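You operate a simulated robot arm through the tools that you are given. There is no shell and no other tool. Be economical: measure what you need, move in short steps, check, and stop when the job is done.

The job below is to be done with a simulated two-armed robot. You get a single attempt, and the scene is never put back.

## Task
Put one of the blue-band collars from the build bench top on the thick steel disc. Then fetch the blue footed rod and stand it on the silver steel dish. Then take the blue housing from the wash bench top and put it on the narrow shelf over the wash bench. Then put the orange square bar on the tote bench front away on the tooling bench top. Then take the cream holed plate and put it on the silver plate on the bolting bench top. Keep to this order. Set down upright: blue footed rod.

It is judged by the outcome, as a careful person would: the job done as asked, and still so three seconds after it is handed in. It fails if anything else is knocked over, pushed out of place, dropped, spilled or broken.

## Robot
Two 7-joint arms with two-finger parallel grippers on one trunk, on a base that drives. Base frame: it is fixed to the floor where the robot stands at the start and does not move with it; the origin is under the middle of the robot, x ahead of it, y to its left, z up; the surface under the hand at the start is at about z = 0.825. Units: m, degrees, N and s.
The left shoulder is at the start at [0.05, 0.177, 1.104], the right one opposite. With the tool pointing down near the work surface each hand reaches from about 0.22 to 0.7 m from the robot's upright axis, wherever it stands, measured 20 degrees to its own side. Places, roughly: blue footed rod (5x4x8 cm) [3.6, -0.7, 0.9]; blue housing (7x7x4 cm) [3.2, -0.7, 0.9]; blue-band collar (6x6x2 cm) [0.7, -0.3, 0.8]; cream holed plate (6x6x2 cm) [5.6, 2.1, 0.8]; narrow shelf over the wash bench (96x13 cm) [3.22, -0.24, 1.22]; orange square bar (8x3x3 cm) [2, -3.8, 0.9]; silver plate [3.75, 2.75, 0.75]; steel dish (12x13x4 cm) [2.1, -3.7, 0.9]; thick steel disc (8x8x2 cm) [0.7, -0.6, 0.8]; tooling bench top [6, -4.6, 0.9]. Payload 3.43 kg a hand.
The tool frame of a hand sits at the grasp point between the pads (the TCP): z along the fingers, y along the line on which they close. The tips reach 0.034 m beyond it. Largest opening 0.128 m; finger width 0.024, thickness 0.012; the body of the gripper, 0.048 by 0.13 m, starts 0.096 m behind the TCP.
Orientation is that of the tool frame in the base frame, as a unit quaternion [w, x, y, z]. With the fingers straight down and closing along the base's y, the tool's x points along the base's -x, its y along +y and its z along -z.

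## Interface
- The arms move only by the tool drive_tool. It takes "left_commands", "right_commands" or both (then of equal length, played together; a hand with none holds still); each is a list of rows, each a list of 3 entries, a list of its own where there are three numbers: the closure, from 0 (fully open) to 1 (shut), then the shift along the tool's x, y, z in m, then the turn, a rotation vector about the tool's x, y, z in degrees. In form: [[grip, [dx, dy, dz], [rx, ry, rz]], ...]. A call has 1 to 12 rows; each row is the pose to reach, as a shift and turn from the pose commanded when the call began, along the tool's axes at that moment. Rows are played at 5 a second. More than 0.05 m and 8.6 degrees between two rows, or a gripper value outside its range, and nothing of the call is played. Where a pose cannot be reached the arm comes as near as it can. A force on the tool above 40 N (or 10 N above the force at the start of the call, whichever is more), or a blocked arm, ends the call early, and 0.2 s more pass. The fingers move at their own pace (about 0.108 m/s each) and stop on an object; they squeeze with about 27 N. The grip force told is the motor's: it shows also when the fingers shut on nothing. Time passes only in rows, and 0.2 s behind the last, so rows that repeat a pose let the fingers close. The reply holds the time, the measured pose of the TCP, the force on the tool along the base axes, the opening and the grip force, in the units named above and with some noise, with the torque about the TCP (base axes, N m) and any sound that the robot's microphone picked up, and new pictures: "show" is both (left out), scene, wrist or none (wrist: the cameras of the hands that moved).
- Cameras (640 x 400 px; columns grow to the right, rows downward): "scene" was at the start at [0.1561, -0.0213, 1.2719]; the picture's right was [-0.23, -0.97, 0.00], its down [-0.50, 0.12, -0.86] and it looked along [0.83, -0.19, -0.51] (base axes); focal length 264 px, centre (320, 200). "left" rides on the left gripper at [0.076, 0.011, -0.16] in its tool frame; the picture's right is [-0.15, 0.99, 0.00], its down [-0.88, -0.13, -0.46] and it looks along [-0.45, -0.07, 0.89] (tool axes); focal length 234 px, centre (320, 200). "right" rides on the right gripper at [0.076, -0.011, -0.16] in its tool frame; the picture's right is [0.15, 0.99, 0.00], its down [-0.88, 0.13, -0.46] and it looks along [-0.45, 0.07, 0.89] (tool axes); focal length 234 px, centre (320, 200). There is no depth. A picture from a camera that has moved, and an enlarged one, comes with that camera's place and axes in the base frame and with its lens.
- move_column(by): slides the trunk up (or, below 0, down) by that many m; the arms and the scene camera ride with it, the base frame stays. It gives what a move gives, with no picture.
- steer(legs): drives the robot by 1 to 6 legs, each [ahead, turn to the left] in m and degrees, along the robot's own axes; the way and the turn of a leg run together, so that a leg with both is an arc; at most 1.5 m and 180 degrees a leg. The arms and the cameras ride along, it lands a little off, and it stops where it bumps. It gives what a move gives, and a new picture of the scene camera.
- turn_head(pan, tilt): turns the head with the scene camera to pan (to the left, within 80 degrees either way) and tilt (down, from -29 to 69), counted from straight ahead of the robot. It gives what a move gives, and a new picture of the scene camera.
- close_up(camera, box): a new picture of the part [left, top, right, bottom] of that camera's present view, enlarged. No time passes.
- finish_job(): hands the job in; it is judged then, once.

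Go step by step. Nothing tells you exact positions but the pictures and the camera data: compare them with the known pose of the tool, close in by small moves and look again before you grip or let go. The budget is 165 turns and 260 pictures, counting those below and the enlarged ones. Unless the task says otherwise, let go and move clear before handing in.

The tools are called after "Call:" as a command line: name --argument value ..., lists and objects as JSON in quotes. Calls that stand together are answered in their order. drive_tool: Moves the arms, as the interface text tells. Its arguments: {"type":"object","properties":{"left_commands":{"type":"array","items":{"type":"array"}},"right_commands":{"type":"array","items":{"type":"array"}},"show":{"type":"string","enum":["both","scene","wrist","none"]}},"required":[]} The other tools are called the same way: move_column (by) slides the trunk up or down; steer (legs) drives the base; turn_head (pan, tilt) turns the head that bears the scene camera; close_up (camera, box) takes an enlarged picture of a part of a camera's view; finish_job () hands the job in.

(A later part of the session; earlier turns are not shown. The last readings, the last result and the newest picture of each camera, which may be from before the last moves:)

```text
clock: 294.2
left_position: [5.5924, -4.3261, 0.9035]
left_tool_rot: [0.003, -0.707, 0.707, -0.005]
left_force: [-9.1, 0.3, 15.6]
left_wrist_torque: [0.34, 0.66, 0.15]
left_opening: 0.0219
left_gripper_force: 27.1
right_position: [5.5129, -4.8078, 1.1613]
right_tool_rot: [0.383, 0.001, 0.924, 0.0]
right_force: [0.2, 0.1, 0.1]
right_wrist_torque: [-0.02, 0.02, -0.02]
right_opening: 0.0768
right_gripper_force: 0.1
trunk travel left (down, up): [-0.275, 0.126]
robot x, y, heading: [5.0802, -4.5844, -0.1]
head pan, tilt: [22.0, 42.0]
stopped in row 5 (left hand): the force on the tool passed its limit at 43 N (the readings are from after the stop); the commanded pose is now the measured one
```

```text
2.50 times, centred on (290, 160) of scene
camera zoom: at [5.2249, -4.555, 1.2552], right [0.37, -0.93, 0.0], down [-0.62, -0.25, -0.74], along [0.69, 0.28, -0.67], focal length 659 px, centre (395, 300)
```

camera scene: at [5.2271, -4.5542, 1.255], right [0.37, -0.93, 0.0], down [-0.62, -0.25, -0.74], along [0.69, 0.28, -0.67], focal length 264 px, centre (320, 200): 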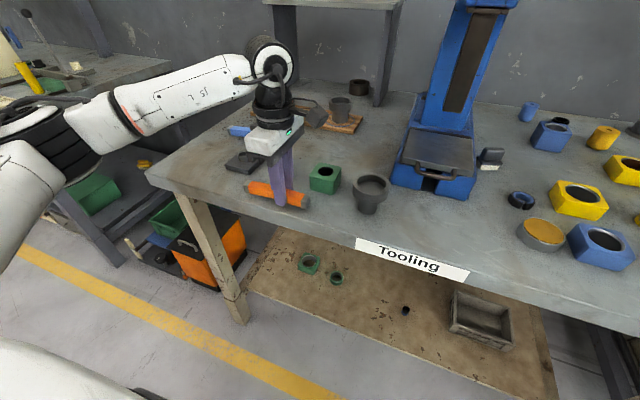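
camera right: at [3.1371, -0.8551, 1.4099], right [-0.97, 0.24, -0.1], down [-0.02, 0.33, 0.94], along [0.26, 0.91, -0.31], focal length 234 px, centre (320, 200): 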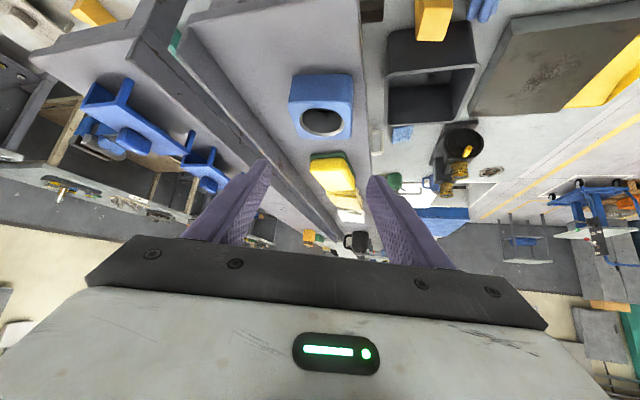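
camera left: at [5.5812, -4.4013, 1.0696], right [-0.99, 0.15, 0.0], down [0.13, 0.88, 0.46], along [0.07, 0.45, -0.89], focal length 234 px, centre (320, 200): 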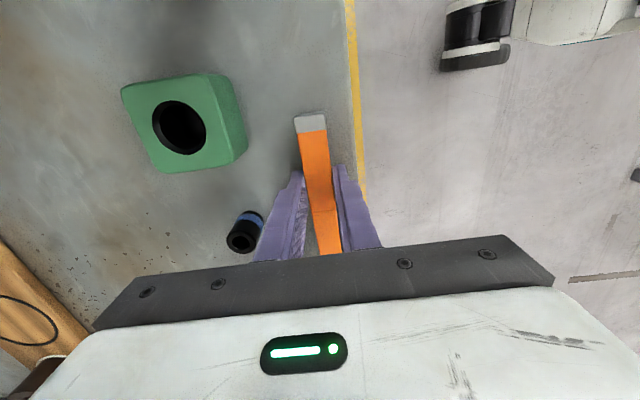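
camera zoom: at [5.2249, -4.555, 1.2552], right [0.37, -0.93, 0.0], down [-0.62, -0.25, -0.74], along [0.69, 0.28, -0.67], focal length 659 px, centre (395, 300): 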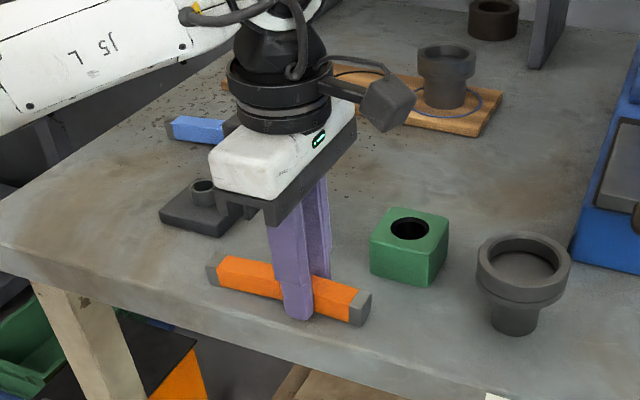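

The bar is on the bench. Releasing with a small opening and rising straight up.

Call:
drive_tool --left_commands '[[0.9, [0, 0, -0.001], [0, 0, 0]], [0.7, [0, 0, -0.001], [0, 0, 0]], [0.65, [0, 0, -0.001], [0, 0, 0]], [0.65, [0, 0, -0.03], [0, 0, 0]], [0.65, [0, 0, -0.08], [0, 0, 0]], [0.6, [0, 0, -0.13], [0, 0, 0]], [0.5, [0, 0, -0.18], [0, 0, 0]], [0.4, [0, 0, -0.23], [0, 0, 0]], [0.3, [0, 0, -0.25], [0, 0, 0]]]'

Call:
close_up --camera "scene" --box '[180, 80, 400, 240]'

```text
clock: 296.2
left_position: [5.5928, -4.325, 1.1511]
left_tool_rot: [-0.001, 0.708, -0.706, 0.004]
left_force: [-0.9, -0.6, 0.0]
left_wrist_torque: [-0.02, 0.03, 0.0]
left_opening: 0.0896
left_gripper_force: 0.0
right_position: [5.5132, -4.8066, 1.1598]
right_tool_rot: [0.383, -0.001, 0.924, 0.0]
right_force: [-0.4, 0.1, -0.5]
right_wrist_torque: [0.02, 0.04, -0.02]
right_opening: 0.077
right_gripper_force: 0.0
trunk travel left (down, up): [-0.275, 0.126]
robot x, y, heading: [5.0818, -4.5871, -0.1]
head pan, tilt: [22.0, 42.0]
camera scene: at [5.2266, -4.5544, 1.2551], right [0.37, -0.93, 0.0], down [-0.62, -0.25, -0.74], along [0.69, 0.28, -0.67], focal length 264 px, centre (320, 200)
camera left: at [5.5794, -4.4007, 1.3113], right [-0.99, 0.14, -0.01], down [0.12, 0.88, 0.45], along [0.07, 0.45, -0.89], focal length 234 px, centre (320, 200)
```

scene: 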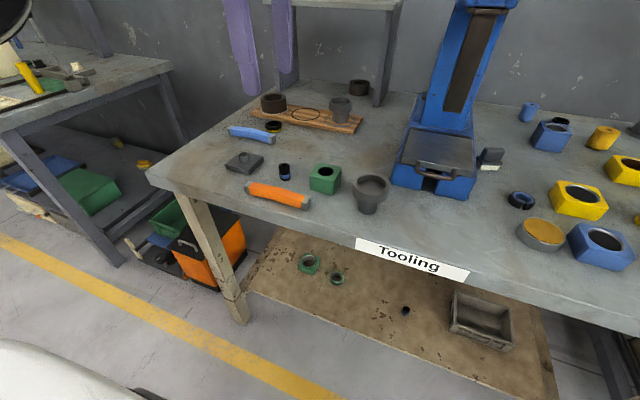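
left: 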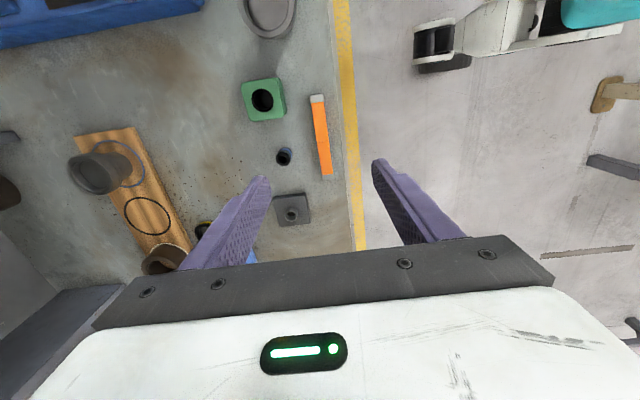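

```text
2.50 times, centred on (290, 160) of scene
camera zoom: at [5.2266, -4.5544, 1.2551], right [0.37, -0.93, 0.0], down [-0.62, -0.25, -0.74], along [0.69, 0.28, -0.67], focal length 659 px, centre (395, 300)
```

zoom: 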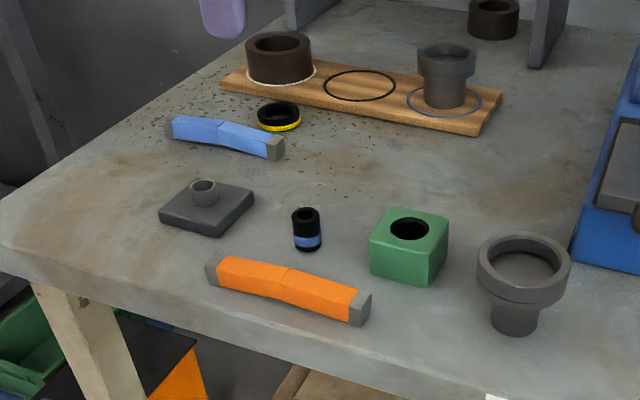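

The orange bar lies safely on the tooling bench. Next is the cream holed plate near (5.6, 2.1): I'll back off, restore both hands to pointing straight down, and drive north along the aisle.

Call:
steer --legs '[[-0.25, 0]]'

Call:
drive_tool --left_commands '[[0.3, [0, 0.01, 0], [0, 0, 7.7]], [0.3, [0, 0.02, 0], [0, 0, 15.4]], [0.3, [0, 0.03, 0], [0, 0, 23.1]], [0.3, [0, 0.04, 0], [0, 0, 30.8]], [0.3, [0, 0.05, 0], [0, 0, 38.5]], [0.3, [0, 0.06, 0], [0, 0, 46.2]], [0.3, [0, 0.07, 0], [0, 0, 53.9]], [0.3, [0, 0.08, 0], [0, 0, 61.6]], [0.3, [0, 0.09, 0], [0, 0, 69.3]], [0.3, [0, 0.1, 0], [0, 0, 77]], [0.3, [0, 0.11, 0], [0, 0, 84.7]], [0.3, [0, 0.11, 0], [0, 0, 90]]]' --right_commands '[[0.3, [0, 0, 0], [0, 4.1, 0]], [0.3, [0, 0, 0], [0, 8.2, 0]], [0.3, [0, 0, 0], [0, 12.3, 0]], [0.3, [0, 0, 0], [0, 16.4, 0]], [0.3, [0, 0, 0], [0, 20.5, 0]], [0.3, [0, 0, 0], [0, 24.6, 0]], [0.3, [0, 0, 0], [0, 28.7, 0]], [0.3, [0, 0, 0], [0, 32.8, 0]], [0.3, [0, 0, 0], [0, 36.9, 0]], [0.3, [0, 0, 0], [0, 41, 0]], [0.3, [0, 0, 0], [0, 45, 0]], [0.3, [0, 0, 0], [0, 45, 0]]]' --show "none"

Call:
steer --legs '[[0, 90], [1.5, 0], [1.5, 0], [1.3, 0]]'

Call:
turn_head --pan 0 --tilt 12

```text
clock: 298.0
left_position: [5.3431, -4.3248, 1.1515]
left_tool_rot: [-0.003, 0.708, -0.707, 0.005]
left_force: [-0.4, 0.4, 0.8]
left_wrist_torque: [-0.01, -0.01, -0.03]
left_opening: 0.0897
left_gripper_force: 0.0
right_position: [5.2641, -4.8061, 1.1613]
right_tool_rot: [0.382, -0.001, 0.924, 0.0]
right_force: [-1.0, 0.1, 0.6]
right_wrist_torque: [-0.02, -0.02, -0.02]
right_opening: 0.0766
right_gripper_force: 0.1
trunk travel left (down, up): [-0.275, 0.126]
robot x, y, heading: [4.8322, -4.5853, 0.2]
head pan, tilt: [22.0, 42.0]
camera scene: at [4.9776, -4.5542, 1.2552], right [0.37, -0.93, 0.0], down [-0.62, -0.25, -0.74], along [0.69, 0.28, -0.67], focal length 264 px, centre (320, 200)
```

scene: 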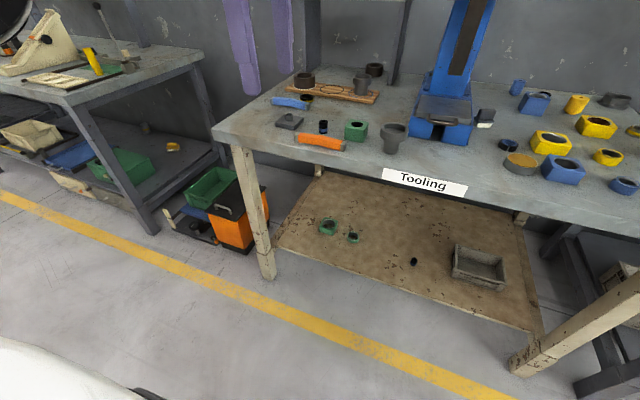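

```text
clock: 300.6
left_position: [5.2345, -4.3255, 1.1515]
left_tool_rot: [0.004, 0.0, 1.0, -0.001]
left_force: [-0.4, -0.1, 0.5]
left_wrist_torque: [0.01, 0.01, 0.01]
left_opening: 0.0893
left_gripper_force: 0.0
right_position: [5.265, -4.8045, 1.1609]
right_tool_rot: [-0.001, 0.0, 1.0, -0.001]
right_force: [0.0, -0.8, -0.6]
right_wrist_torque: [0.04, 0.0, -0.01]
right_opening: 0.09
right_gripper_force: 0.0
trunk travel left (down, up): [-0.275, 0.126]
robot x, y, heading: [4.8309, -4.5864, -0.0]
head pan, tilt: [22.0, 42.0]
```

```text
clock: 325.0
left_position: [4.654, 0.1079, 1.1486]
left_tool_rot: [0.005, -0.696, 0.718, 0.003]
left_force: [-0.6, 0.5, 0.7]
left_wrist_torque: [-0.04, -0.01, 0.01]
left_opening: 0.0896
left_gripper_force: 0.2
right_position: [5.1342, 0.1222, 1.1606]
right_tool_rot: [0.0, -0.695, 0.719, 0.001]
right_force: [0.3, 0.3, 0.5]
right_wrist_torque: [0.0, -0.01, 0.0]
right_opening: 0.0894
right_gripper_force: 0.0
trunk travel left (down, up): [-0.275, 0.126]
robot x, y, heading: [4.9003, -0.3034, 88.3]
head pan, tilt: [22.0, 42.0]
camera scene: at [4.8715, -0.1555, 1.2551], right [0.94, 0.34, 0.0], down [0.23, -0.63, -0.74], along [-0.26, 0.7, -0.67], focal length 264 px, centre (320, 200)
```

scene: 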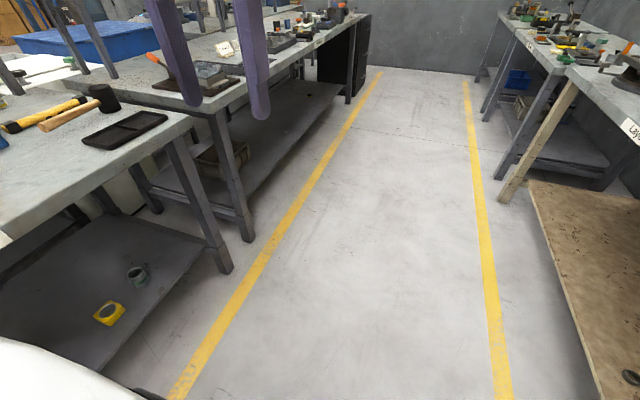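

```text
clock: 325.9
left_position: [4.6542, 0.1066, 1.1505]
left_tool_rot: [0.004, -0.696, 0.718, 0.002]
left_force: [-0.2, 0.4, 0.3]
left_wrist_torque: [-0.06, 0.01, 0.01]
left_opening: 0.0896
left_gripper_force: 0.1
right_position: [5.1345, 0.122, 1.1613]
right_tool_rot: [0.0, -0.695, 0.719, 0.0]
right_force: [-1.3, -0.5, 0.3]
right_wrist_torque: [0.05, -0.02, -0.01]
right_opening: 0.0897
right_gripper_force: 0.1
trunk travel left (down, up): [-0.275, 0.126]
robot x, y, heading: [4.8971, -0.3017, 88.3]
head pan, tilt: [0.0, 12.0]
camera scene: at [4.9033, -0.141, 1.3024], right [1.0, -0.03, 0.0], down [-0.01, -0.21, -0.98], along [0.03, 0.98, -0.21], focal length 264 px, centre (320, 200)
```

scene: 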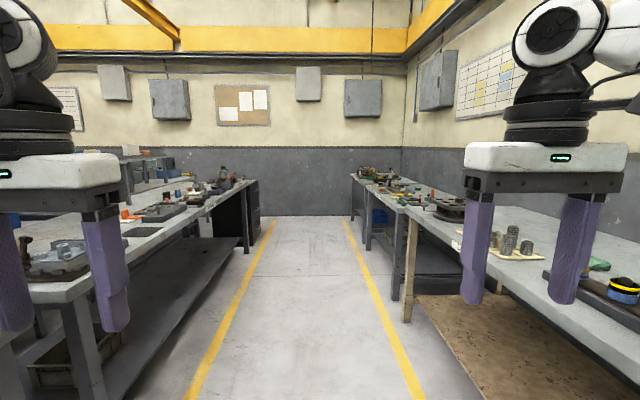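

Benches line both sides; the cream plate should be on the right at y≈2.1. I'll drive 1.5 m further and look right.

Call:
steer --legs '[[1.5, 0]]'

Call:
turn_head --pan -35 --tilt 25

Call:
turn_head --pan 45 --tilt 22

```text
clock: 333.3
left_position: [4.6932, 1.6045, 1.1504]
left_tool_rot: [0.003, -0.699, 0.716, 0.003]
left_force: [-0.5, -0.3, -0.2]
left_wrist_torque: [-0.02, 0.04, 0.0]
left_opening: 0.0895
left_gripper_force: 0.0
right_position: [5.1753, 1.6224, 1.1612]
right_tool_rot: [0.0, -0.698, 0.716, 0.0]
right_force: [0.1, -0.1, 0.1]
right_wrist_torque: [-0.01, 0.0, 0.04]
right_opening: 0.0893
right_gripper_force: 0.1
trunk travel left (down, up): [-0.275, 0.126]
robot x, y, heading: [4.9412, 1.192, 88.7]
head pan, tilt: [0.0, 12.0]
camera scene: at [4.945, 1.3579, 1.3025], right [1.0, -0.02, 0.0], down [-0.01, -0.21, -0.98], along [0.02, 0.98, -0.21], focal length 264 px, centre (320, 200)
```

scene: 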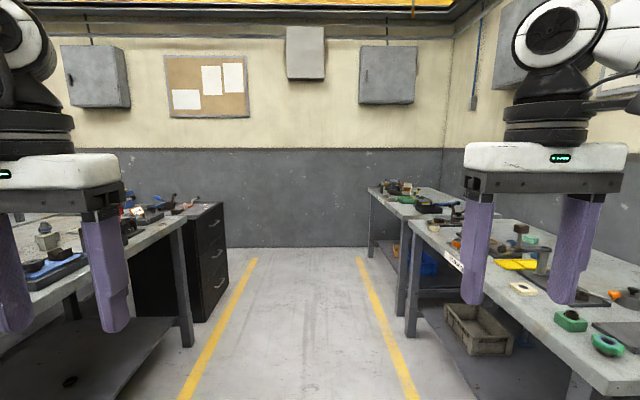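

```text
clock: 334.4
left_position: [4.6942, 1.6037, 1.1504]
left_tool_rot: [0.004, -0.699, 0.715, 0.003]
left_force: [-0.4, -0.4, 0.0]
left_wrist_torque: [-0.03, 0.02, 0.02]
left_opening: 0.0893
left_gripper_force: 0.0
right_position: [5.1748, 1.6219, 1.161]
right_tool_rot: [0.001, -0.699, 0.715, 0.0]
right_force: [-0.5, 0.4, 0.6]
right_wrist_torque: [0.01, -0.01, -0.01]
right_opening: 0.0893
right_gripper_force: 0.1
trunk travel left (down, up): [-0.275, 0.126]
robot x, y, heading: [4.943, 1.1988, 88.2]
head pan, tilt: [-35.0, 25.0]
camera scene: at [4.9973, 1.3387, 1.2814], right [0.81, -0.59, 0.0], down [-0.25, -0.34, -0.91], along [0.54, 0.73, -0.42], focal length 264 px, centre (320, 200)
```

scene: 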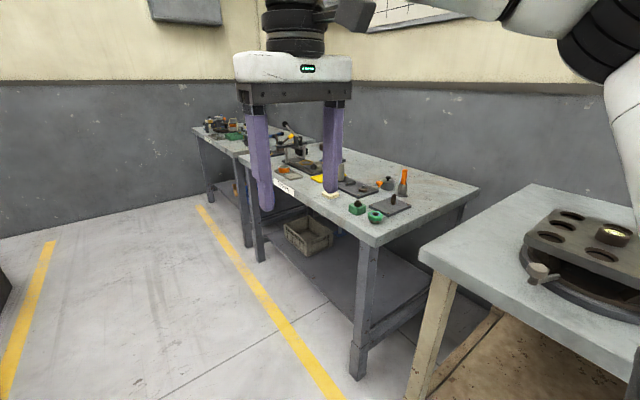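

```text
clock: 335.9
left_position: [4.6929, 1.603, 1.1493]
left_tool_rot: [0.004, -0.699, 0.715, 0.003]
left_force: [0.8, 0.1, -0.2]
left_wrist_torque: [0.02, -0.05, -0.05]
left_opening: 0.0896
left_gripper_force: 0.1
right_position: [5.1746, 1.623, 1.1611]
right_tool_rot: [0.0, -0.699, 0.715, 0.0]
right_force: [0.7, -0.7, 0.2]
right_wrist_torque: [-0.01, 0.02, 0.0]
right_opening: 0.0896
right_gripper_force: 0.2
trunk travel left (down, up): [-0.275, 0.126]
robot x, y, heading: [4.9416, 1.1936, 88.5]
head pan, tilt: [45.0, 22.0]
camera scene: at [4.8787, 1.3318, 1.2862], right [0.72, 0.69, 0.0], down [0.26, -0.27, -0.93], along [-0.64, 0.67, -0.37], focal length 264 px, centre (320, 200)
```

scene: 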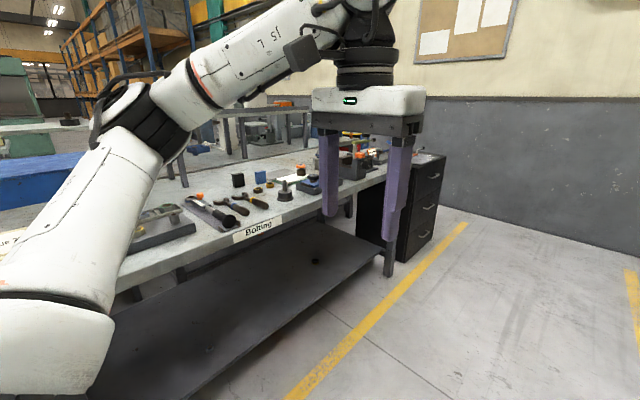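

I see the cream plate near the front of the right bench (about (5.63, 2.15)), and the bolting bench across the aisle on the left. I'll drive to y≈2.35 and turn to face the right bench.

Call:
steer --legs '[[1.15, 0], [0, -88.5]]'

Call:
turn_head --pan -10 --tilt 30

```text
clock: 345.5
left_position: [5.3706, 2.6067, 1.1498]
left_tool_rot: [0.005, -0.006, 1.0, 0.0]
left_force: [-0.4, 0.0, 0.5]
left_wrist_torque: [0.01, 0.01, 0.01]
left_opening: 0.0897
left_gripper_force: 0.0
right_position: [5.4047, 2.1288, 1.1621]
right_tool_rot: [0.001, -0.005, 1.0, 0.0]
right_force: [0.2, -1.0, 0.5]
right_wrist_torque: [-0.02, -0.01, 0.01]
right_opening: 0.0896
right_gripper_force: 0.1
trunk travel left (down, up): [-0.275, 0.126]
robot x, y, heading: [4.9742, 2.3444, 0.8]
head pan, tilt: [45.0, 22.0]
camera scene: at [5.1039, 2.4097, 1.2862], right [0.71, -0.7, 0.0], down [-0.26, -0.27, -0.93], along [0.65, 0.66, -0.37], focal length 264 px, centre (320, 200)
```

scene: 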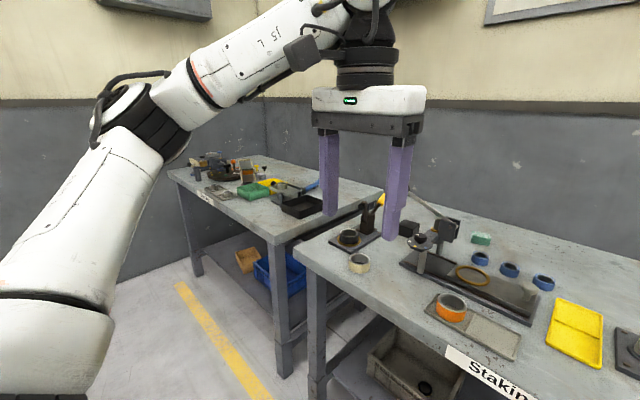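

```text
clock: 346.7
left_position: [5.3707, 2.6065, 1.1496]
left_tool_rot: [0.006, -0.005, 1.0, 0.0]
left_force: [0.0, 0.2, -0.1]
left_wrist_torque: [-0.02, -0.01, 0.0]
left_opening: 0.0896
left_gripper_force: 0.0
right_position: [5.4041, 2.1261, 1.1599]
right_tool_rot: [0.0, -0.004, 1.0, -0.001]
right_force: [0.3, 0.0, -0.7]
right_wrist_torque: [-0.01, -0.02, -0.02]
right_opening: 0.0896
right_gripper_force: 0.1
trunk travel left (down, up): [-0.275, 0.126]
robot x, y, heading: [4.9723, 2.3455, 0.6]
head pan, tilt: [-10.0, 30.0]
camera scene: at [5.128, 2.3287, 1.2734], right [-0.16, -0.99, 0.0], down [-0.49, 0.08, -0.87], along [0.85, -0.14, -0.5], focal length 264 px, centre (320, 200)
```

scene: 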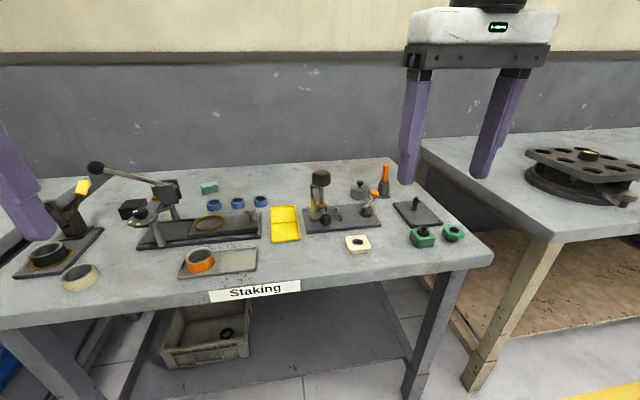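

The cream holed plate is in front at about (5.65, 2.14). I'll drive 0.17 m closer and place the right hand above it.

Call:
steer --legs '[[0.17, 0]]'

Call:
close_up --camera "right" --box '[0, 0, 640, 400]'

```text
clock: 348.2
left_position: [5.5404, 2.6091, 1.1495]
left_tool_rot: [0.005, -0.005, 1.0, 0.0]
left_force: [0.7, 0.0, -0.3]
left_wrist_torque: [-0.02, 0.01, -0.02]
left_opening: 0.0896
left_gripper_force: 0.1
right_position: [5.5751, 2.127, 1.1599]
right_tool_rot: [-0.001, -0.003, 1.0, 0.0]
right_force: [0.3, 0.5, 0.2]
right_wrist_torque: [0.02, 0.04, -0.02]
right_opening: 0.0895
right_gripper_force: 0.0
trunk travel left (down, up): [-0.275, 0.126]
robot x, y, heading: [5.1438, 2.3456, 0.7]
head pan, tilt: [-10.0, 30.0]
camera scene: at [5.2981, 2.33, 1.2733], right [-0.17, -0.99, 0.0], down [-0.49, 0.08, -0.87], along [0.85, -0.14, -0.5], focal length 264 px, centre (320, 200)
```

scene: 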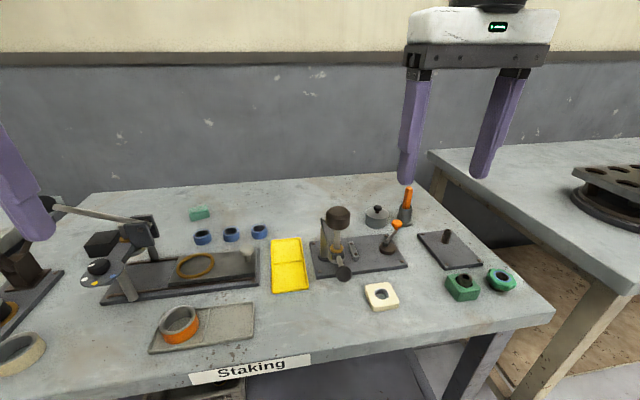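

```text
1.00 times, centred on (320, 200) of right (not enlarged: the box is as wide or as high as the picture)
camera zoom: at [5.498, 2.1149, 1.3185], right [-0.15, 0.99, 0.0], down [0.88, 0.14, 0.45], along [0.45, 0.07, -0.89], focal length 234 px, centre (320, 200)
```

zoom: 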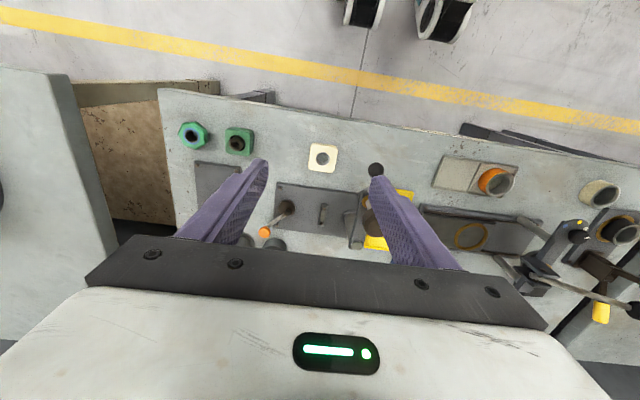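

The plate is at (5.647, 2.145, top ≈0.815), but a lever ball stands near its left side at about z 0.93. I'll rotate the right hand 90° so it closes fore-and-aft, keeping clear of the ball.

Call:
drive_tool --right_commands '[[0.3, [-0.006, 0, 0], [0, 0, 8.2]], [0.3, [-0.012, 0, 0], [0, 0, 16.4]], [0.3, [-0.018, 0.0, 0], [0, 0, 24.6]], [0.35, [-0.024, 0.002, 0], [0, 0, 32.8]], [0.35, [-0.03, 0.004, 0], [0, 0, 41]], [0.35, [-0.036, 0.006, 0], [0, 0, 49.2]], [0.35, [-0.042, 0.008, 0], [0, 0, 57.4]], [0.35, [-0.048, 0.01, 0], [0, 0, 65.6]], [0.35, [-0.056, 0.012, 0], [0, 0, 73.8]], [0.35, [-0.064, 0.015, 0.02], [0, 0, 82]], [0.35, [-0.072, 0.018, 0.04], [0, 0, 90]], [0.35, [-0.072, 0.018, 0.06], [0, 0, 90]]]'

```text
clock: 350.8
left_position: [5.5389, 2.6064, 1.1502]
left_tool_rot: [0.005, -0.005, 1.0, -0.001]
left_force: [0.3, -0.3, 0.1]
left_wrist_torque: [0.0, -0.03, 0.01]
left_opening: 0.0896
left_gripper_force: 0.0
right_position: [5.6415, 2.136, 1.1096]
right_tool_rot: [0.0, 0.705, 0.709, 0.0]
right_force: [0.8, 0.0, 1.2]
right_wrist_torque: [-0.02, -0.04, -0.01]
right_opening: 0.0832
right_gripper_force: 0.1
right hand out of reach, approached as far as the arm can: row 7, 8, 9, 10, 11, 12
trunk travel left (down, up): [-0.275, 0.126]
robot x, y, heading: [5.1396, 2.3467, 0.6]
head pan, tilt: [-10.0, 30.0]
camera scene: at [5.2973, 2.33, 1.2734], right [-0.17, -0.99, 0.0], down [-0.49, 0.08, -0.87], along [0.85, -0.14, -0.5], focal length 264 px, centre (320, 200)
camera right: at [5.6283, 2.2098, 1.2669], right [0.99, 0.15, 0.0], down [0.13, -0.88, 0.46], along [0.07, -0.45, -0.89], focal length 234 px, centre (320, 200)
```

scene: 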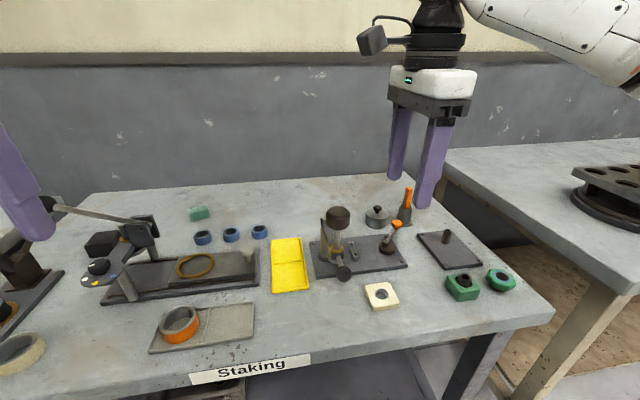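
right: 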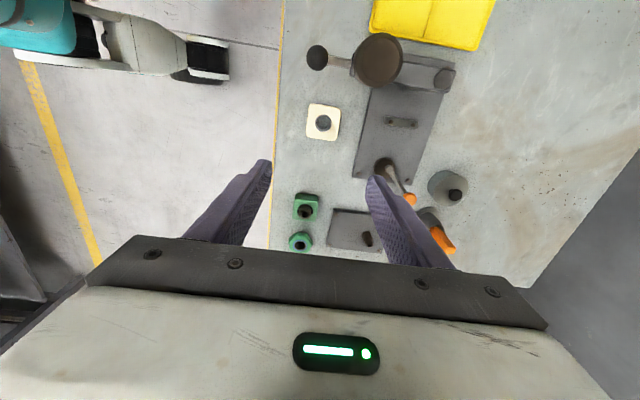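

Oriented correctly. I'll descend partway (to z≈0.95) and check the clearance of the hand's side box to the fixture.

Call:
drive_tool --right_commands '[[0.35, [0.002, 0.001, 0.04], [0, 0, 0]], [0.35, [0.005, 0.003, 0.08], [0, 0, 0]], [0.35, [0.008, 0.005, 0.12], [0, 0, 0]], [0.35, [0.008, 0.005, 0.15], [0, 0, 0]], [0.35, [0.008, 0.005, 0.15], [0, 0, 0]]]'

Call:
close_up --camera "scene" --box '[280, 120, 480, 320]'

```text
clock: 352.0
left_position: [5.5399, 2.607, 1.15]
left_tool_rot: [0.005, -0.005, 1.0, -0.001]
left_force: [0.0, -0.3, 0.2]
left_wrist_torque: [0.03, -0.03, 0.02]
left_opening: 0.0898
left_gripper_force: 0.2
right_position: [5.6474, 2.1432, 0.9587]
right_tool_rot: [0.0, 0.704, 0.71, 0.0]
right_force: [0.0, 0.0, 0.0]
right_wrist_torque: [0.02, -0.01, 0.0]
right_opening: 0.0832
right_gripper_force: 0.1
trunk travel left (down, up): [-0.275, 0.126]
robot x, y, heading: [5.1419, 2.3443, 0.6]
head pan, tilt: [-10.0, 30.0]
camera scene: at [5.2974, 2.33, 1.2734], right [-0.17, -0.99, 0.0], down [-0.49, 0.08, -0.87], along [0.85, -0.14, -0.5], focal length 264 px, centre (320, 200)
camera right: at [5.6339, 2.2181, 1.1167], right [0.99, 0.15, 0.0], down [0.14, -0.88, 0.46], along [0.07, -0.45, -0.89], focal length 234 px, centre (320, 200)
```

scene: 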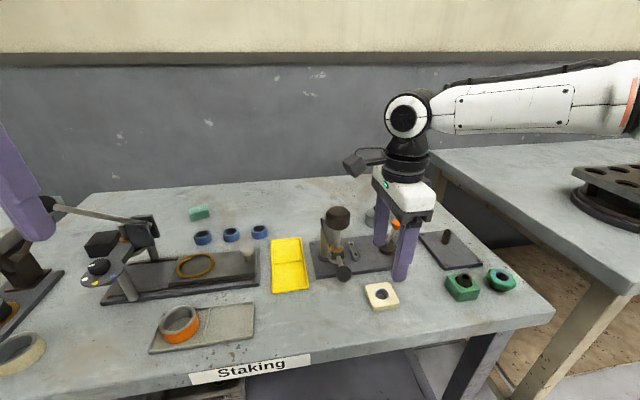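
right: 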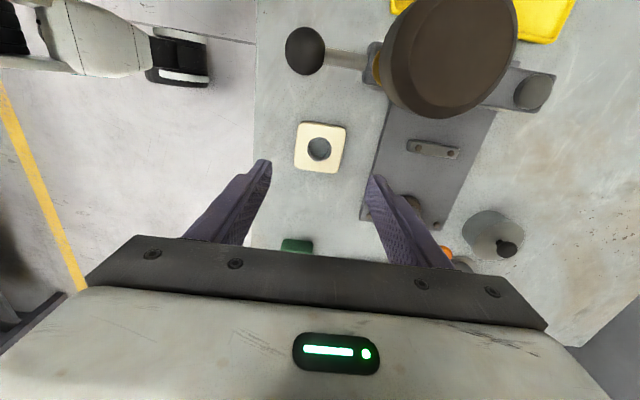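

```text
2.00 times, centred on (380, 220) of scene
camera zoom: at [5.2974, 2.33, 1.2734], right [-0.17, -0.99, 0.0], down [-0.49, 0.08, -0.87], along [0.85, -0.14, -0.5], focal length 527 px, centre (200, 160)
```

zoom: 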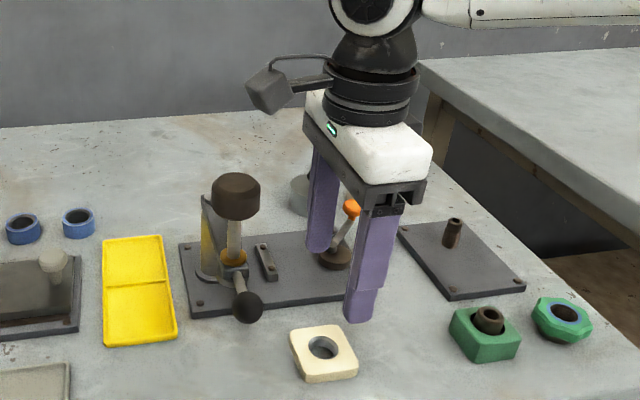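

The box would come too near the fixture's knob. Leaning the hand 20° away (toward -y) about its closing axis solves that, so I'll tilt and lower partway.

Call:
drive_tool --right_commands '[[0.35, [-0.003, 0, 0], [0, 7, 0]], [0.35, [-0.006, 0, 0], [0, 14, 0]], [0.35, [-0.01, 0, 0], [0, 20, 0]], [0.35, [-0.01, 0, 0.03], [0, 20, 0]], [0.35, [-0.01, 0, 0.065], [0, 20, 0]], [0.35, [-0.01, 0, 0.065], [0, 20, 0]]]'

Call:
close_up --camera "scene" --box '[280, 160, 480, 320]'

```text
clock: 353.4
left_position: [5.5383, 2.6063, 1.1504]
left_tool_rot: [0.005, -0.005, 1.0, -0.001]
left_force: [-0.2, -0.7, 0.3]
left_wrist_torque: [-0.01, 0.01, -0.02]
left_opening: 0.0896
left_gripper_force: 0.0
right_position: [5.6472, 2.1328, 0.8945]
right_tool_rot: [-0.124, 0.695, 0.698, 0.122]
right_force: [0.1, 0.0, -0.1]
right_wrist_torque: [-0.03, 0.0, -0.01]
right_opening: 0.0829
right_gripper_force: 0.0
trunk travel left (down, up): [-0.275, 0.126]
robot x, y, heading: [5.1425, 2.3447, 0.3]
head pan, tilt: [-10.0, 30.0]
camera scene: at [5.2973, 2.33, 1.2734], right [-0.17, -0.99, 0.0], down [-0.49, 0.08, -0.87], along [0.85, -0.14, -0.5], focal length 264 px, centre (320, 200)
camera right: at [5.6343, 2.149, 1.0689], right [0.99, 0.14, 0.05], down [0.14, -0.98, 0.13], along [0.07, -0.12, -0.99], focal length 234 px, centre (320, 200)
```

scene: 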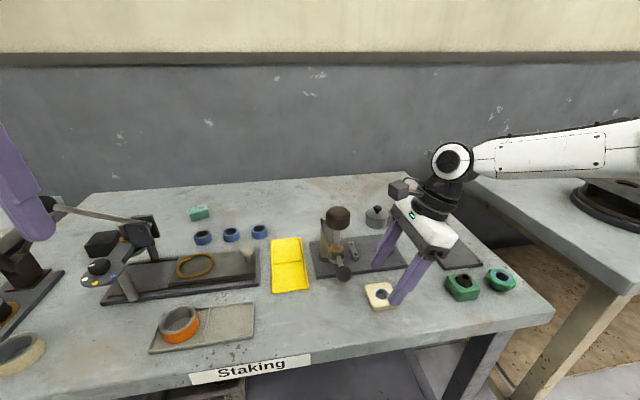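
right: 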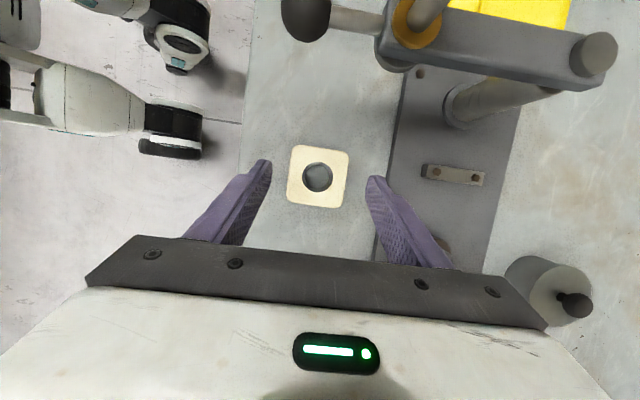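

```text
2.50 times, centred on (380, 240) of scene
camera zoom: at [5.2973, 2.33, 1.2734], right [-0.17, -0.99, 0.0], down [-0.49, 0.08, -0.87], along [0.85, -0.14, -0.5], focal length 659 px, centre (170, 100)
```

zoom: 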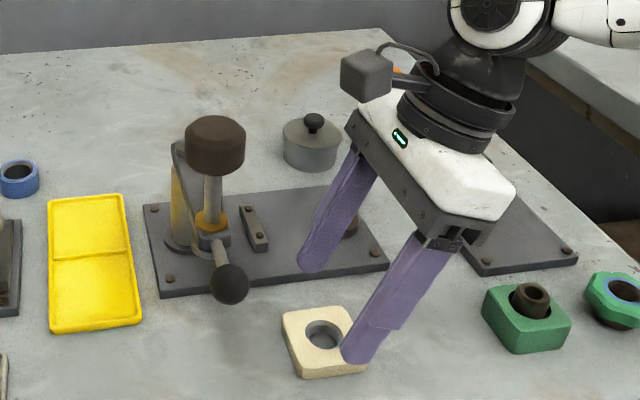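

The box is clear now and the plate is centred. Lowering straight down to grip height.

Call:
drive_tool --right_commands '[[0.35, [-0.008, 0, 0.022], [0, 0, 0]], [0.35, [-0.0145, 0, 0.04], [0, 0, 0]], [0.35, [-0.018, 0, 0.0495], [0, 0, 0]], [0.35, [-0.0192, 0, 0.0527], [0, 0, 0]]]'

Call:
close_up --camera "scene" --box '[280, 160, 480, 320]'

```text
clock: 354.1
left_position: [5.5391, 2.6065, 1.1506]
left_tool_rot: [0.005, -0.005, 1.0, -0.002]
left_force: [-0.3, -0.1, 0.5]
left_wrist_torque: [-0.03, 0.05, -0.04]
left_opening: 0.0896
left_gripper_force: 0.2
right_position: [5.6497, 2.1315, 0.8569]
right_tool_rot: [-0.121, 0.693, 0.7, 0.127]
right_force: [-7.8, -7.4, 20.3]
right_wrist_torque: [-0.22, 1.28, 0.48]
right_opening: 0.0882
right_gripper_force: 3.8
trunk travel left (down, up): [-0.275, 0.126]
robot x, y, heading: [5.1401, 2.3438, 0.4]
head pan, tilt: [-10.0, 30.0]
stopped in row 3 (right hand): the force on the tool passed its limit at 50 N (the readings are from after the stop); the commanded pose is now the measured one
camera scene: at [5.2962, 2.3295, 1.2738], right [-0.17, -0.99, 0.0], down [-0.49, 0.08, -0.87], along [0.85, -0.14, -0.5], focal length 264 px, centre (320, 200)
camera right: at [5.6348, 2.1483, 1.0309], right [0.99, 0.15, 0.06], down [0.14, -0.98, 0.12], along [0.08, -0.12, -0.99], focal length 234 px, centre (320, 200)
```

scene: 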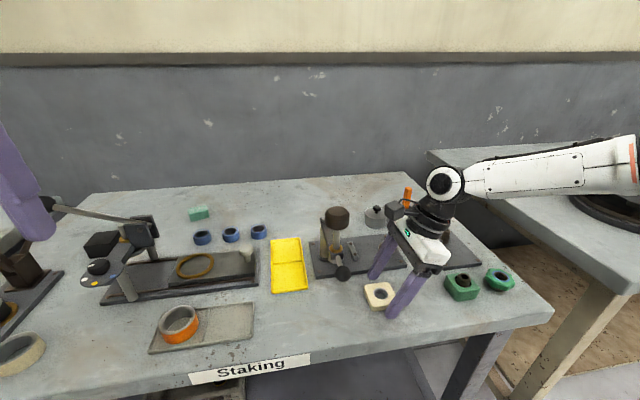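
right: 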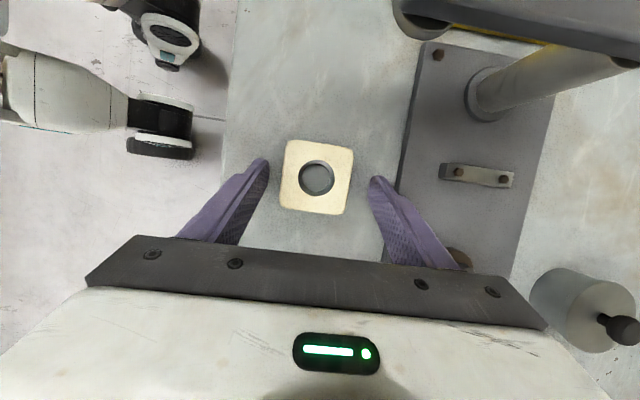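

```text
2.50 times, centred on (380, 240) of scene
camera zoom: at [5.2962, 2.3295, 1.2738], right [-0.17, -0.99, 0.0], down [-0.49, 0.08, -0.87], along [0.85, -0.14, -0.5], focal length 659 px, centre (170, 100)
```

zoom: 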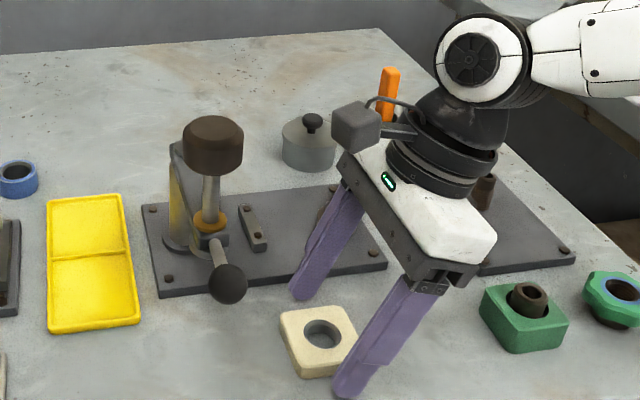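

The tips touched down at z≈0.82, the back finger at the fixture's base edge. I'll lift 1.5 cm, narrow the opening to 0.072 and shift slightly toward the robot.

Call:
drive_tool --right_commands '[[0.35, [0.0051, 0, -0.0141], [0, 0, 0]], [0.43, [0.0051, -0.005, -0.0141], [0, 0, 0]], [0.43, [0.0051, -0.005, -0.0141], [0, 0, 0]]]'

Call:
close_up --camera "right" --box '[220, 100, 440, 260]'

```text
clock: 354.9
left_position: [5.5399, 2.6074, 1.1514]
left_tool_rot: [0.006, -0.004, 1.0, -0.002]
left_force: [0.7, -0.1, 0.0]
left_wrist_torque: [0.04, 0.0, 0.01]
left_opening: 0.0897
left_gripper_force: 0.1
right_position: [5.6455, 2.1324, 0.8678]
right_tool_rot: [-0.12, 0.693, 0.699, 0.126]
right_force: [-0.9, -0.4, -0.1]
right_wrist_torque: [-0.02, 0.01, 0.01]
right_opening: 0.0728
right_gripper_force: 0.0
trunk travel left (down, up): [-0.275, 0.126]
robot x, y, heading: [5.1428, 2.345, 0.3]
head pan, tilt: [-10.0, 30.0]
camera scene: at [5.2973, 2.3297, 1.2734], right [-0.17, -0.99, 0.0], down [-0.49, 0.08, -0.87], along [0.85, -0.14, -0.5], focal length 264 px, centre (320, 200)
camera right: at [5.6308, 2.1482, 1.0428], right [0.99, 0.14, 0.06], down [0.14, -0.98, 0.13], along [0.08, -0.12, -0.99], focal length 234 px, centre (320, 200)
```

scene: 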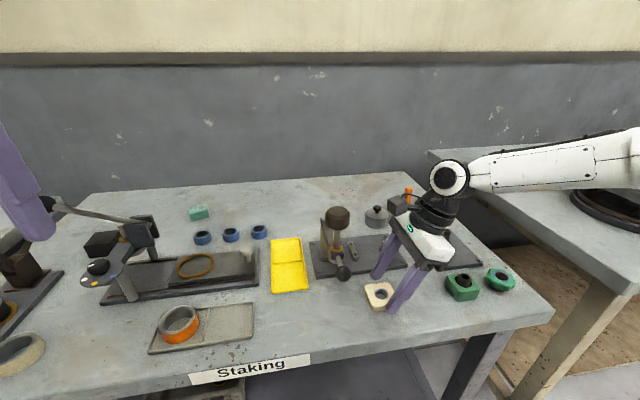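
right: 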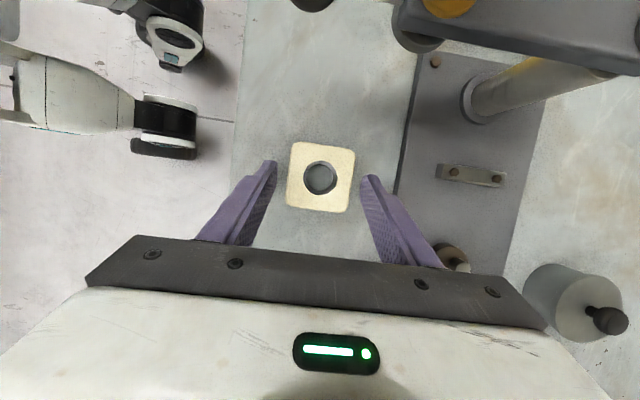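

```text
2.50 times, centred on (330, 180) of right
camera zoom: at [5.6308, 2.1482, 1.0428], right [0.99, 0.14, 0.06], down [0.14, -0.98, 0.13], along [0.08, -0.12, -0.99], focal length 585 px, centre (295, 250)
```

zoom: 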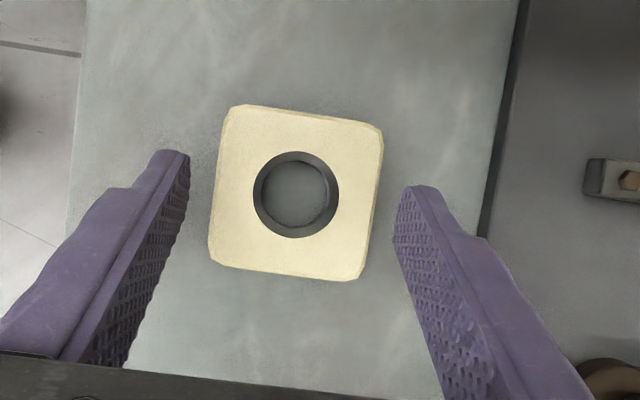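

Centred with clearance on both sides; the bench is at about z 0.82. Lowering 7 mm and closing.

Call:
drive_tool --right_commands '[[0.43, [-0.002, 0, 0.006], [0, 0, 0]], [0.43, [-0.0024, 0, 0.0066], [0, 0, 0]], [0.8, [-0.0024, 0, 0.0066], [0, 0, 0]], [1, [-0.0024, 0, 0.0066], [0, 0, 0]], [1, [-0.0024, 0, 0.0066], [0, 0, 0]]]' --show "none"

Call:
close_up --camera "right" --box '[220, 100, 440, 260]'

```text
clock: 356.1
left_position: [5.5401, 2.6069, 1.1496]
left_tool_rot: [0.005, -0.005, 1.0, -0.001]
left_force: [0.3, -0.2, -0.4]
left_wrist_torque: [0.0, 0.03, -0.04]
left_opening: 0.09
left_gripper_force: 0.0
right_position: [5.646, 2.1322, 0.8614]
right_tool_rot: [-0.121, 0.693, 0.699, 0.126]
right_force: [1.3, -0.9, 0.3]
right_wrist_torque: [0.01, -0.06, -0.02]
right_opening: 0.0571
right_gripper_force: 27.3
trunk travel left (down, up): [-0.275, 0.126]
robot x, y, heading: [5.1391, 2.343, 0.6]
head pan, tilt: [-10.0, 30.0]
```

```text
2.50 times, centred on (330, 180) of right
camera zoom: at [5.6312, 2.1479, 1.0356], right [0.99, 0.14, 0.06], down [0.14, -0.98, 0.13], along [0.08, -0.12, -0.99], focal length 585 px, centre (295, 250)
```

zoom: 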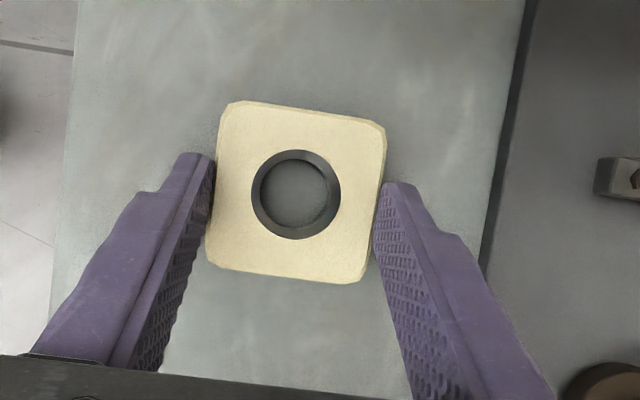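

Gripped (0.057). Lifting straight up.

Call:
drive_tool --right_commands '[[1, [0.007, 0, -0.019], [0, 0, 0]], [1, [0.021, 0, -0.056], [0, 0, 0]], [1, [0.034, 0, -0.094], [0, 0, 0]], [1, [0.051, 0, -0.14], [0, 0, 0]], [1, [0.062, 0.0, -0.17], [0, 0, 0]]]'

```text
clock: 357.3
left_position: [5.54, 2.6071, 1.1503]
left_tool_rot: [0.006, -0.005, 1.0, -0.002]
left_force: [0.1, 0.0, -0.8]
left_wrist_torque: [0.0, -0.01, -0.02]
left_opening: 0.0897
left_gripper_force: 0.1
right_position: [5.6423, 2.1323, 1.0432]
right_tool_rot: [-0.12, 0.692, 0.7, 0.126]
right_force: [0.7, -0.5, -0.8]
right_wrist_torque: [-0.04, 0.04, 0.02]
right_opening: 0.0573
right_gripper_force: 27.3
trunk travel left (down, up): [-0.275, 0.126]
robot x, y, heading: [5.1375, 2.3496, 0.5]
head pan, tilt: [-10.0, 30.0]
camera scene: at [5.2973, 2.3297, 1.2734], right [-0.17, -0.99, 0.0], down [-0.49, 0.08, -0.87], along [0.85, -0.14, -0.5], focal length 264 px, centre (320, 200)
camera right: at [5.6279, 2.148, 1.217], right [0.99, 0.15, 0.06], down [0.14, -0.98, 0.13], along [0.08, -0.12, -0.99], focal length 234 px, centre (320, 200)
```

scene: 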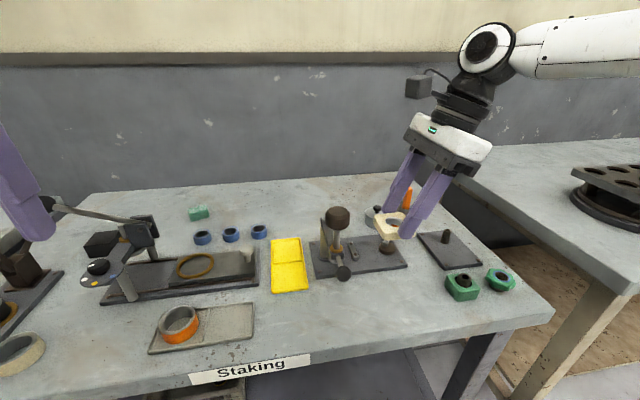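
right: 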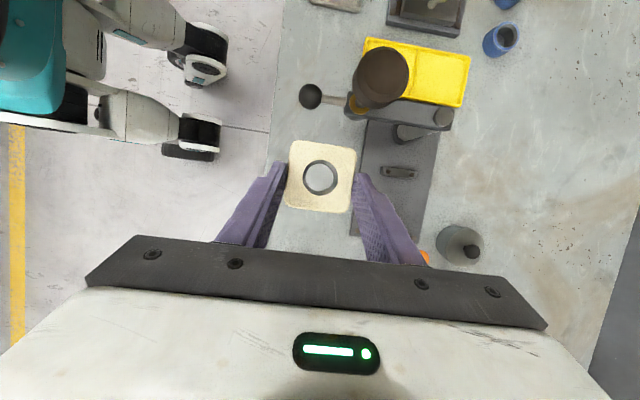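

The plate is held level. I'll back off, turn around toward the bolting bench and look for the silver plate.

Call:
steer --legs '[[-0.3, 0], [0, 90], [0.2, 0], [0, 90]]'

Call:
turn_head --pan -5 --tilt 28

```text
clock: 368.2
left_position: [4.4363, 2.2777, 1.1505]
left_tool_rot: [-0.001, 1.0, 0.006, -0.004]
left_force: [0.1, -0.6, 0.4]
left_wrist_torque: [0.03, 0.04, -0.04]
left_opening: 0.0896
left_gripper_force: 0.0
right_position: [4.3314, 2.7518, 1.0421]
right_tool_rot: [0.125, 0.701, -0.692, 0.12]
right_force: [-0.4, 0.1, -0.7]
right_wrist_torque: [0.0, -0.01, 0.0]
right_opening: 0.0571
right_gripper_force: 26.9
trunk travel left (down, up): [-0.275, 0.126]
robot x, y, heading: [4.8348, 2.541, -179.3]
head pan, tilt: [-10.0, 30.0]
camera scene: at [4.6741, 2.5542, 1.2734], right [0.16, 0.99, 0.0], down [0.49, -0.08, -0.87], along [-0.85, 0.14, -0.5], focal length 264 px, centre (320, 200)
```

scene: 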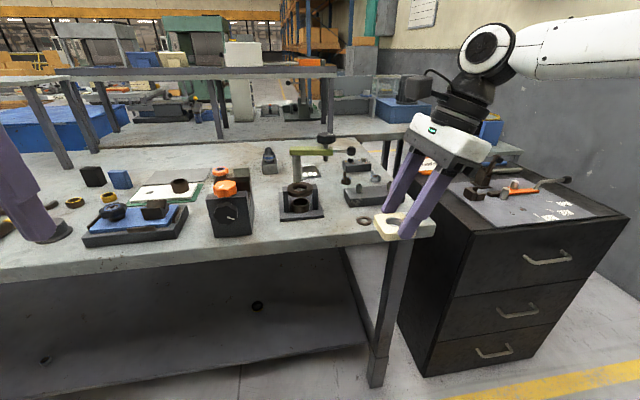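

```text
clock: 368.9
left_position: [4.4352, 2.2773, 1.1499]
left_tool_rot: [-0.001, 1.0, 0.005, -0.005]
left_force: [0.8, -0.2, 0.8]
left_wrist_torque: [0.02, 0.01, 0.01]
left_opening: 0.0894
left_gripper_force: 0.0
right_position: [4.3314, 2.7522, 1.043]
right_tool_rot: [0.125, 0.701, -0.691, 0.121]
right_force: [0.3, 1.0, -1.5]
right_wrist_torque: [0.03, 0.0, -0.02]
right_opening: 0.0573
right_gripper_force: 26.9
trunk travel left (down, up): [-0.275, 0.126]
robot x, y, heading: [4.8362, 2.5426, -179.3]
head pan, tilt: [-5.0, 28.0]
camera scene: at [4.6724, 2.5466, 1.2765], right [0.08, 1.0, 0.0], down [0.47, -0.04, -0.88], along [-0.88, 0.07, -0.47], focal length 264 px, centre (320, 200)
```

scene: 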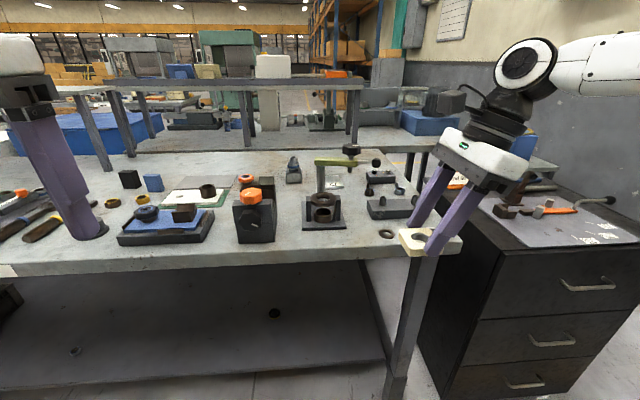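

Call:
close_up --camera "scene" --box '[270, 140, 470, 260]'

Call:
close_up --camera "scene" --box '[100, 140, 300, 260]'

```text
3.20 times, centred on (370, 200) of scene
camera zoom: at [4.6724, 2.5466, 1.2765], right [0.08, 1.0, 0.0], down [0.47, -0.04, -0.88], along [-0.88, 0.07, -0.47], focal length 844 px, centre (160, 200)
```

zoom: 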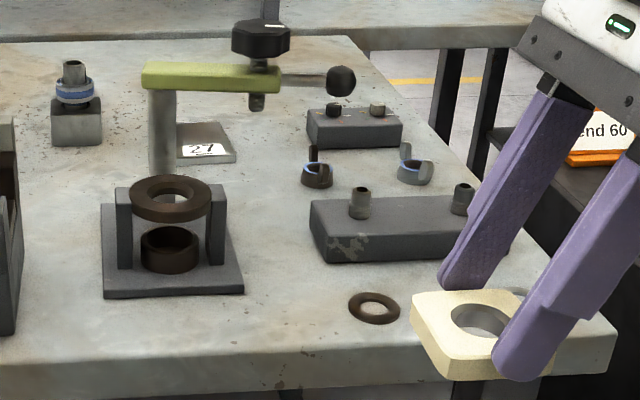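

```text
3.20 times, centred on (200, 200) of scene
camera zoom: at [4.6724, 2.5466, 1.2765], right [0.08, 1.0, 0.0], down [0.47, -0.04, -0.88], along [-0.88, 0.07, -0.47], focal length 844 px, centre (704, 200)
```

zoom: 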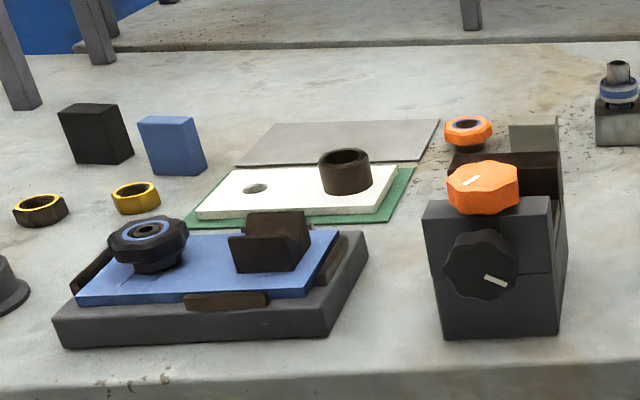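

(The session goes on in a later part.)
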